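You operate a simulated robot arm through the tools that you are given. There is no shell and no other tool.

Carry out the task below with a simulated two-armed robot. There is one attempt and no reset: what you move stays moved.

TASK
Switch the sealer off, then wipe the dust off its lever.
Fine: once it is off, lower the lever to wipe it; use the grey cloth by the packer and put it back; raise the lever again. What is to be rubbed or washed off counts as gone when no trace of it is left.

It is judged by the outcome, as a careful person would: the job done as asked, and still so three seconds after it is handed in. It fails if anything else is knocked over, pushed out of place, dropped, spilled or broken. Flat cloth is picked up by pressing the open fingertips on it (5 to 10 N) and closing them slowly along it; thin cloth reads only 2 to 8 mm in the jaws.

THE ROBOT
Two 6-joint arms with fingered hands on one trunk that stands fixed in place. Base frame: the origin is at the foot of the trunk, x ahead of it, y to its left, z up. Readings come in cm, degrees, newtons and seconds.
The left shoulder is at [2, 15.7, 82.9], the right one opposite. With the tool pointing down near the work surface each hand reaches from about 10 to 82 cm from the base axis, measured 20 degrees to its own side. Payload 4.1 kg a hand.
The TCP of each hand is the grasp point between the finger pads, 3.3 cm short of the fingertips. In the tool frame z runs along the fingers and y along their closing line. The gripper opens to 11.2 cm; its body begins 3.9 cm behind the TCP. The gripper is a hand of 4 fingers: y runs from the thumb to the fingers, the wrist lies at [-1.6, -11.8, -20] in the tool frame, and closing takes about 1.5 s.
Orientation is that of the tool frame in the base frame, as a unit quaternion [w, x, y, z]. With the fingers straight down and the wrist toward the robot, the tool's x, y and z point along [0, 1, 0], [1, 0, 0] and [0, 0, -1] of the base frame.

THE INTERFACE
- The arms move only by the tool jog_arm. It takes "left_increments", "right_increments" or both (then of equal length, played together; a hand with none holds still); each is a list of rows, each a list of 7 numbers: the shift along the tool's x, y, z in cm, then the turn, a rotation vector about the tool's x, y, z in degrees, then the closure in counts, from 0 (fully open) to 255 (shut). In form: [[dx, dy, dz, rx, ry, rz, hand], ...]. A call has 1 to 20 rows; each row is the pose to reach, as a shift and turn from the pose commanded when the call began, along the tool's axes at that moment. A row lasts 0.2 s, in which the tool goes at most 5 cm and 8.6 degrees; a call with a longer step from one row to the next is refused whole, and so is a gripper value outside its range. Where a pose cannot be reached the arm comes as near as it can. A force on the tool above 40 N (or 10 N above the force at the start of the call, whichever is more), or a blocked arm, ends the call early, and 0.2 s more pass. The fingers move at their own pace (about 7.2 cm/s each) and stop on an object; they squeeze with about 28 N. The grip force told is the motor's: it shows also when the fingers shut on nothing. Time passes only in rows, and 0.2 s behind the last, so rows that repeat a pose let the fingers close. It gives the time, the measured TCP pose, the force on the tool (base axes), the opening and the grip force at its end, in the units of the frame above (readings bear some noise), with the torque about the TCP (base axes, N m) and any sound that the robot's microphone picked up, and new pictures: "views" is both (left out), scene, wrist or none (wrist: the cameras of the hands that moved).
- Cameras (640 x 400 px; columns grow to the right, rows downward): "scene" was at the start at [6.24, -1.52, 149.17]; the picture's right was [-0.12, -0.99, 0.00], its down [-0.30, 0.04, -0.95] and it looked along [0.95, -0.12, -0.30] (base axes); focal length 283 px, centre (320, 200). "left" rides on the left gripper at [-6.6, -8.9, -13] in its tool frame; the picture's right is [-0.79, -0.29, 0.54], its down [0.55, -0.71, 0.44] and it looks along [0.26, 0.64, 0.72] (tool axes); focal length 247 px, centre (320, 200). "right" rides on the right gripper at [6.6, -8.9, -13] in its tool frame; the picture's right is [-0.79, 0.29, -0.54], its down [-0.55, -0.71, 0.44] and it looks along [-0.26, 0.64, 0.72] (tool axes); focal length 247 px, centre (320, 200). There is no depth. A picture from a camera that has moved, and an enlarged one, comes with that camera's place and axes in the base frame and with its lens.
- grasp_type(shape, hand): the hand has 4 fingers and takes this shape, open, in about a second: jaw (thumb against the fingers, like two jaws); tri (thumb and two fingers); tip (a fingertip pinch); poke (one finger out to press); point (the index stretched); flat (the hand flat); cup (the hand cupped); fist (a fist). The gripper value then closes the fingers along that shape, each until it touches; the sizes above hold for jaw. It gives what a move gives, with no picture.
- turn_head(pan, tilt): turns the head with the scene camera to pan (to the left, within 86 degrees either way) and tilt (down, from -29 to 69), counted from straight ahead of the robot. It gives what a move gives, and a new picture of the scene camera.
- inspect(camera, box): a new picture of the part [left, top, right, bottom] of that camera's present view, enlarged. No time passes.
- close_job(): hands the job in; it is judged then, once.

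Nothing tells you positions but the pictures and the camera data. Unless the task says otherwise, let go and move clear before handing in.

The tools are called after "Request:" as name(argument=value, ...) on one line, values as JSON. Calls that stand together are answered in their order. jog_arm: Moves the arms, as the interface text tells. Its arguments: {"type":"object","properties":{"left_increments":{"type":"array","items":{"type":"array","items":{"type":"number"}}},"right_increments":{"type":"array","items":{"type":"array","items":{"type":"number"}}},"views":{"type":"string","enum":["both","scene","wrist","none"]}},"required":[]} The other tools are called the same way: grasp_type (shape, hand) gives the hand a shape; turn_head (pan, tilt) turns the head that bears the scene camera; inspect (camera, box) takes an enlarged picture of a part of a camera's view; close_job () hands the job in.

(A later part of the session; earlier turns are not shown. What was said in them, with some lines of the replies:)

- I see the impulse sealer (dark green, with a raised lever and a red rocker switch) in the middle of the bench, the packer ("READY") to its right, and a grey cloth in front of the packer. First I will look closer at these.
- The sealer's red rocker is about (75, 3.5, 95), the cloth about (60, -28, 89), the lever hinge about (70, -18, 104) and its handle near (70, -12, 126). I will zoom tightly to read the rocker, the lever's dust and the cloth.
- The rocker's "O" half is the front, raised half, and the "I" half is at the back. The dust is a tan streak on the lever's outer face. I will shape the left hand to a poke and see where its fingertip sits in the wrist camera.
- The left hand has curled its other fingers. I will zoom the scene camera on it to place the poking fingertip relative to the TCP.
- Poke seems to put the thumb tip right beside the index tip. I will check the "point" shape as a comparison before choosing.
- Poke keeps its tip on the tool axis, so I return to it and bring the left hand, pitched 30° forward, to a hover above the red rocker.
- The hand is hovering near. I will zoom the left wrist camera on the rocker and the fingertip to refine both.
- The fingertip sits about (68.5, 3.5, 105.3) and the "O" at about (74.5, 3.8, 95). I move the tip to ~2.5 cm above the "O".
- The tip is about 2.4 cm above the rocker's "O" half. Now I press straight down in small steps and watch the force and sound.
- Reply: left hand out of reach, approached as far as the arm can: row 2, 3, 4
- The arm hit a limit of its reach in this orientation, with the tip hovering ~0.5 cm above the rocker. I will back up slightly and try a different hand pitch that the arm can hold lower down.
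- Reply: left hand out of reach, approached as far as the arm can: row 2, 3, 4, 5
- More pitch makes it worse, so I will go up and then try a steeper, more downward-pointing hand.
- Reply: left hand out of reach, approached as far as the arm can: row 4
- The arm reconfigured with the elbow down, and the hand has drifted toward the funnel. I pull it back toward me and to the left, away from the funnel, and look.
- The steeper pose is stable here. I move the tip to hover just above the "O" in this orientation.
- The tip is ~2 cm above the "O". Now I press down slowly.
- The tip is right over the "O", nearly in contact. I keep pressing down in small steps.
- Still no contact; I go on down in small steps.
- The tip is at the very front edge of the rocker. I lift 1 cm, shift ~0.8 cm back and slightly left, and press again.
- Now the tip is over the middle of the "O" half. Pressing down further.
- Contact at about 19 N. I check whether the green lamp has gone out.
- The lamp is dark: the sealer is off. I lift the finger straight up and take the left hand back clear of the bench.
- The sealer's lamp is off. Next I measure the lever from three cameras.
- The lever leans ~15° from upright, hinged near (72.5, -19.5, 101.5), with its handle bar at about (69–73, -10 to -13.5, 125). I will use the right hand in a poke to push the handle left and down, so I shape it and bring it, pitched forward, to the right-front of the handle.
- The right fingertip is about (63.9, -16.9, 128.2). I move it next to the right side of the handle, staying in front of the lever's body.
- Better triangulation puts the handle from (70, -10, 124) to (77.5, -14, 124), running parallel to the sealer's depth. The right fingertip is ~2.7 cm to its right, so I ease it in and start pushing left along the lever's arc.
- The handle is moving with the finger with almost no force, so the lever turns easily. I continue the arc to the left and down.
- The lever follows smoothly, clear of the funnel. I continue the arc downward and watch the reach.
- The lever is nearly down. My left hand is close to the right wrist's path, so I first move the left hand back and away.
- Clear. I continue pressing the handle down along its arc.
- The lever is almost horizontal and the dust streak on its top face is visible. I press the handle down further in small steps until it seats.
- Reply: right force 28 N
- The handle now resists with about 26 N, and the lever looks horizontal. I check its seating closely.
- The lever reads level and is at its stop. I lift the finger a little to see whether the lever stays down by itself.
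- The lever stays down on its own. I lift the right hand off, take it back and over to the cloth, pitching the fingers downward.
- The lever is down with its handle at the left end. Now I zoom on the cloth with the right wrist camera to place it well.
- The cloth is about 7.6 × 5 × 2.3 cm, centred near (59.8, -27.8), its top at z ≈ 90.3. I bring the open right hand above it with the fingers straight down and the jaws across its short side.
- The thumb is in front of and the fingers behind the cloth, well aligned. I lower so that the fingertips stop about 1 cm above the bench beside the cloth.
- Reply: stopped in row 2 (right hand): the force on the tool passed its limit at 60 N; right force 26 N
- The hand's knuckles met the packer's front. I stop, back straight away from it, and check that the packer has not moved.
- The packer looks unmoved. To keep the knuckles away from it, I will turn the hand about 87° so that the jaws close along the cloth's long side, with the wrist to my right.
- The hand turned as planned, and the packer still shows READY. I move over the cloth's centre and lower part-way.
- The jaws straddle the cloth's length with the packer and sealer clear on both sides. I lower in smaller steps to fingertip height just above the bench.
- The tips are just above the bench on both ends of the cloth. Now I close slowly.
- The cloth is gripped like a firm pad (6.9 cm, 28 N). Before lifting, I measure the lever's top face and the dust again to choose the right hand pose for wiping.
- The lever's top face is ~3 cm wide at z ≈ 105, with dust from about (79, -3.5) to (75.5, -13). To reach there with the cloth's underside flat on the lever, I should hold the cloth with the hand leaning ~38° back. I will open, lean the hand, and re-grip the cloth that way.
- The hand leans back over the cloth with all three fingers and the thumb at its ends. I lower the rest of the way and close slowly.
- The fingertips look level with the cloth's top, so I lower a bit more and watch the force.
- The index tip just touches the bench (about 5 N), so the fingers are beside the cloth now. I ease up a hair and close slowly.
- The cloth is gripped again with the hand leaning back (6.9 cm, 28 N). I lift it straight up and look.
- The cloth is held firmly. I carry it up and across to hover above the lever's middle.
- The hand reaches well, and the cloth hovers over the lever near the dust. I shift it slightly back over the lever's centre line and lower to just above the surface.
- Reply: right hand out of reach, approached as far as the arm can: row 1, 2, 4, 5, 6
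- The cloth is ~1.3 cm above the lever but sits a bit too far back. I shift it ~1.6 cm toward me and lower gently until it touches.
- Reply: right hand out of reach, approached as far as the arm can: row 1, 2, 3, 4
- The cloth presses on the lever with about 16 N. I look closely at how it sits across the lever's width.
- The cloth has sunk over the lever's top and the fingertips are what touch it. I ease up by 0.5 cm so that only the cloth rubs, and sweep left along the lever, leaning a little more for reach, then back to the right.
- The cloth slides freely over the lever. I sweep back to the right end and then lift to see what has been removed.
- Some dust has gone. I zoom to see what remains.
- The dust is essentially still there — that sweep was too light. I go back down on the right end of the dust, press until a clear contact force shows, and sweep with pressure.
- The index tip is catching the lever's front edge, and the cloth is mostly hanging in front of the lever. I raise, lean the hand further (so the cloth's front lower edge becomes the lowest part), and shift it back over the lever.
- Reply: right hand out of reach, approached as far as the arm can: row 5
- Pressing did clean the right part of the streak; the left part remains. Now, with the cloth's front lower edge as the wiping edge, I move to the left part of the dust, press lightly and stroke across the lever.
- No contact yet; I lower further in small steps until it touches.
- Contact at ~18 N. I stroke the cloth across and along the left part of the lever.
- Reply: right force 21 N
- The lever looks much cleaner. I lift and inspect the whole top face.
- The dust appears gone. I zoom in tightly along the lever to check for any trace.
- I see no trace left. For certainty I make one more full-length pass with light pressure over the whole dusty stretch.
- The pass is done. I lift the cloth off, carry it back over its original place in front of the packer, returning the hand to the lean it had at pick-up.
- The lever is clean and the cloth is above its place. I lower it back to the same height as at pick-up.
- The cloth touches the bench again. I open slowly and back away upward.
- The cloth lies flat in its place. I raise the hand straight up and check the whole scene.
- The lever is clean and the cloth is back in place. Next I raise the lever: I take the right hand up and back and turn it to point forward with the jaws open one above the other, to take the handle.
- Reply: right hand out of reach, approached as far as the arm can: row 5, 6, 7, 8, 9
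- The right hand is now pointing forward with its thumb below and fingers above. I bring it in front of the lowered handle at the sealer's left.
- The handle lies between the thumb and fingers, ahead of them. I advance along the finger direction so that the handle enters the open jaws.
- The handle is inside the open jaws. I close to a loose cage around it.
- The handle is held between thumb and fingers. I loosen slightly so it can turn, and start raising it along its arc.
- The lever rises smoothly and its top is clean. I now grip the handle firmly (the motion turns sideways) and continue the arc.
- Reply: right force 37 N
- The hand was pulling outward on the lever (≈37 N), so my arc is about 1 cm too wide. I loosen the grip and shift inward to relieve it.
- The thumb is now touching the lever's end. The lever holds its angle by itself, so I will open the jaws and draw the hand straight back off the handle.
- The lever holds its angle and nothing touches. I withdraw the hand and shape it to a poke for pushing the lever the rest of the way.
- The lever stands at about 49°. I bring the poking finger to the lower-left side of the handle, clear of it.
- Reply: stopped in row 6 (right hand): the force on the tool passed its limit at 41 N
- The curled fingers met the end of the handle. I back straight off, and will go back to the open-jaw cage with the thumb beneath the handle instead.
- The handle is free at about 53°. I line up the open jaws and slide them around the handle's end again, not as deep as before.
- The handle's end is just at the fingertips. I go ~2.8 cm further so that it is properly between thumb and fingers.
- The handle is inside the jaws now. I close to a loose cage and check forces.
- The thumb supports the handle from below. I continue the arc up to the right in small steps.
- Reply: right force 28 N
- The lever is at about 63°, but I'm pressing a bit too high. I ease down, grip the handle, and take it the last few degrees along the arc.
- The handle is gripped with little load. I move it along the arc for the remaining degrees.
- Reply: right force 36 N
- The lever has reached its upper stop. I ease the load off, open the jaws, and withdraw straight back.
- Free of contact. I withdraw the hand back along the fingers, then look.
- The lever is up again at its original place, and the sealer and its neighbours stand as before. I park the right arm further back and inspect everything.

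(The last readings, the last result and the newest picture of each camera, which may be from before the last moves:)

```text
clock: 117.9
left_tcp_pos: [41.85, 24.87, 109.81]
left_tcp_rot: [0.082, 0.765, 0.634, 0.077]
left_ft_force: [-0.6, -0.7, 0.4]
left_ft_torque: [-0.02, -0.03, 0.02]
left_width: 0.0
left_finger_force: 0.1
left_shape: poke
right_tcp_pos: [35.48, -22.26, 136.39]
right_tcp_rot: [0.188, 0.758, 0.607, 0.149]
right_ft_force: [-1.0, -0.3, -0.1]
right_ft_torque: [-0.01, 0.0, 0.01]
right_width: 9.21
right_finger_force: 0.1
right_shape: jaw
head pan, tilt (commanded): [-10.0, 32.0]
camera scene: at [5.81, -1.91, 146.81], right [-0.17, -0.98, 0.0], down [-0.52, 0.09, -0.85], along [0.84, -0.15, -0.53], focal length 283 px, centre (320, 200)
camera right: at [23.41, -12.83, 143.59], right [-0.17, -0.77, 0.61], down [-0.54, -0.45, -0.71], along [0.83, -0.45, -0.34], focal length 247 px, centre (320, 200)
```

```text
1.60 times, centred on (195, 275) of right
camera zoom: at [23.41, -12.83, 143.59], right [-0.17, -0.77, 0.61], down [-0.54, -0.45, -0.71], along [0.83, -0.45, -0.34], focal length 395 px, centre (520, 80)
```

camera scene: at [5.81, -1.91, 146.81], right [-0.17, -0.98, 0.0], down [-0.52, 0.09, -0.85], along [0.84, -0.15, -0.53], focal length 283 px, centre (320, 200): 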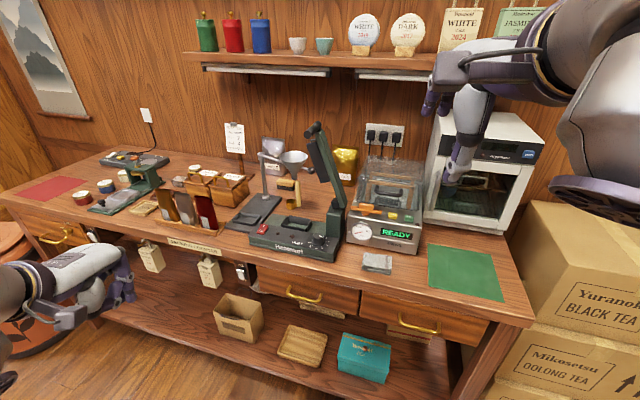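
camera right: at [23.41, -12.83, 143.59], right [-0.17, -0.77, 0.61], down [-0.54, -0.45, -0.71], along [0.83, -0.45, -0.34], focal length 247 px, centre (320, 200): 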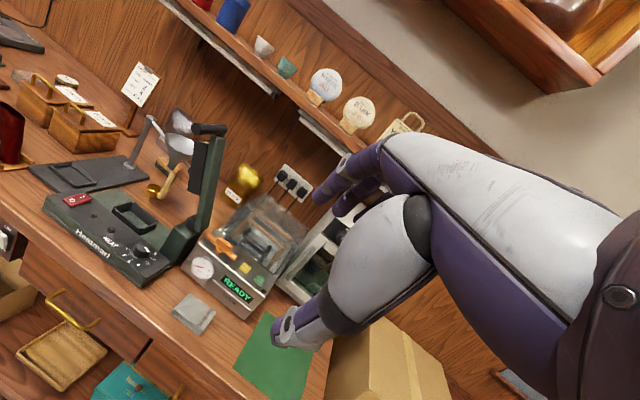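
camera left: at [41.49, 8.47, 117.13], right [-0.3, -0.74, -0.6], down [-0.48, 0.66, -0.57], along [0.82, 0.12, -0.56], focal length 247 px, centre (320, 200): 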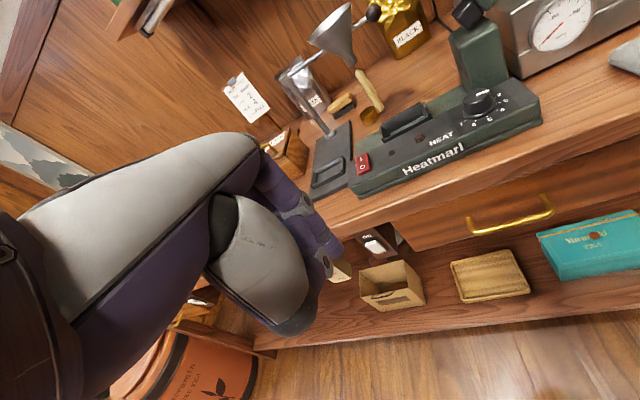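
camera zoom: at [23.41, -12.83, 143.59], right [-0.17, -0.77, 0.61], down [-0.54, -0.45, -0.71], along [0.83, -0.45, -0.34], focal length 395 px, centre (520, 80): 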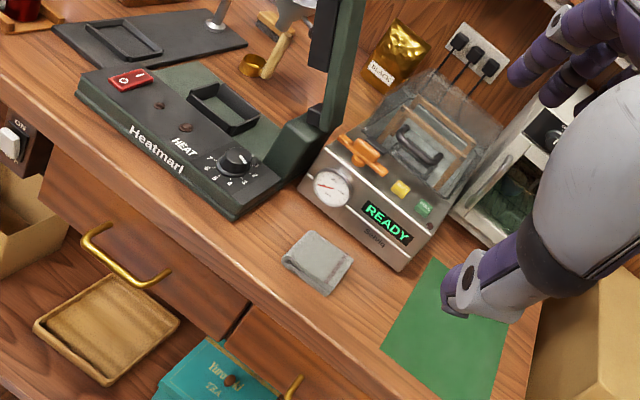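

Everything stands in place. One last close look at the lever's outer face and the rocker.

Request:
inspect(camera="right", box=[180, 110, 240, 240])

Request:
inspect(camera="scene", box=[305, 125, 345, 200])

Request:
inspect(camera="right", box=[40, 180, 160, 260])

Request:
inspect(camera="scene", box=[0, 130, 260, 290])

```text
3.08 times, centred on (210, 175) of right
camera zoom: at [23.41, -12.83, 143.59], right [-0.17, -0.77, 0.61], down [-0.54, -0.45, -0.71], along [0.83, -0.45, -0.34], focal length 760 px, centre (658, 277)
```

zoom: 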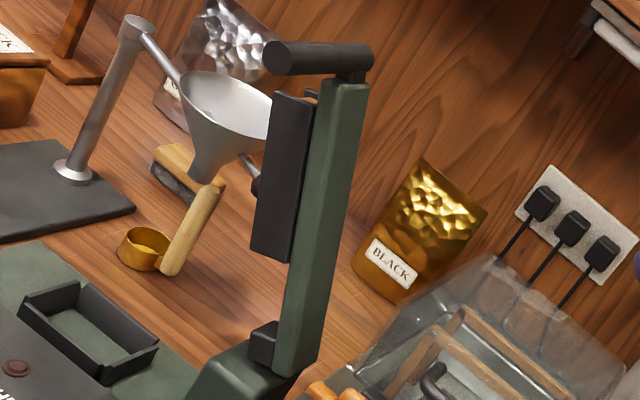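

```text
5.33 times, centred on (325, 162) of scene
camera zoom: at [5.81, -1.91, 146.81], right [-0.17, -0.98, 0.0], down [-0.52, 0.09, -0.85], along [0.84, -0.15, -0.53], focal length 1509 px, centre (293, 400)
```

zoom: 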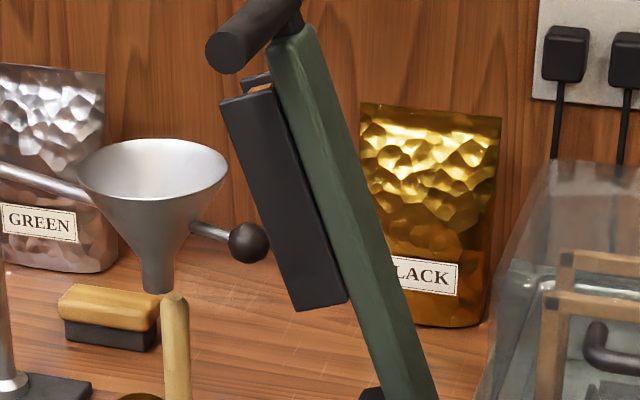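

```text
5.00 times, centred on (100, 220) of right
camera zoom: at [23.41, -12.83, 143.59], right [-0.17, -0.77, 0.61], down [-0.54, -0.45, -0.71], along [0.83, -0.45, -0.34], focal length 1235 px, centre (1420, 100)
```

zoom: 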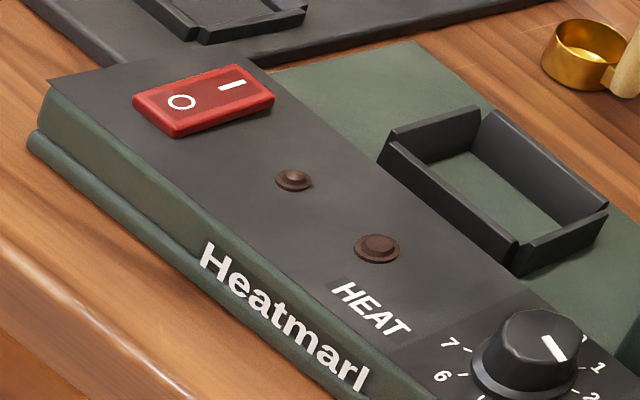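

```text
2.46 times, centred on (130, 210) of scene
camera zoom: at [5.81, -1.91, 146.81], right [-0.17, -0.98, 0.0], down [-0.52, 0.09, -0.85], along [0.84, -0.15, -0.53], focal length 696 px, centre (788, 175)
```

zoom: 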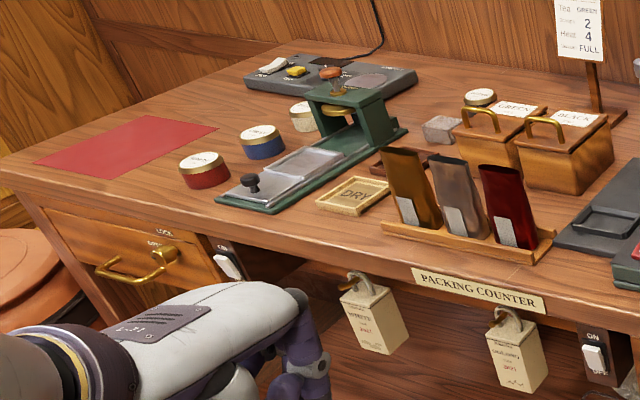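

The sealer is off with its lamp dark and the rocker on "O". The lever is clean and raised to its stop, the cloth lies back in front of the packer, and both hands are clear, so I hand the job in.

Request:
close_job()

```text
The job is handed in.
```

I switched the sealer off, wiped the dust off its lever and raised the lever again. I then handed the job in, but no verdict has come back.

- **Switch:** the red rocker is on "O" and the green lamp is dark.
- **Lever:** close views from the scene and hand cameras show no dust left on it. It is back up at its stop, in the same place as at the start.
- **Cloth:** it lies flat in front of the packer, roughly half a centimetre from where it was.
- **Contact with other things:** my right hand bumped the front of the packer once, at about 60 N. In the pictures afterwards the packer had not moved and still showed READY. While raising the lever my hand also pulled on it and bumped the handle's end, at about 40 N. The sealer looked to be in the same spot afterwards.

Both hands were empty and clear of the bench when I handed in.
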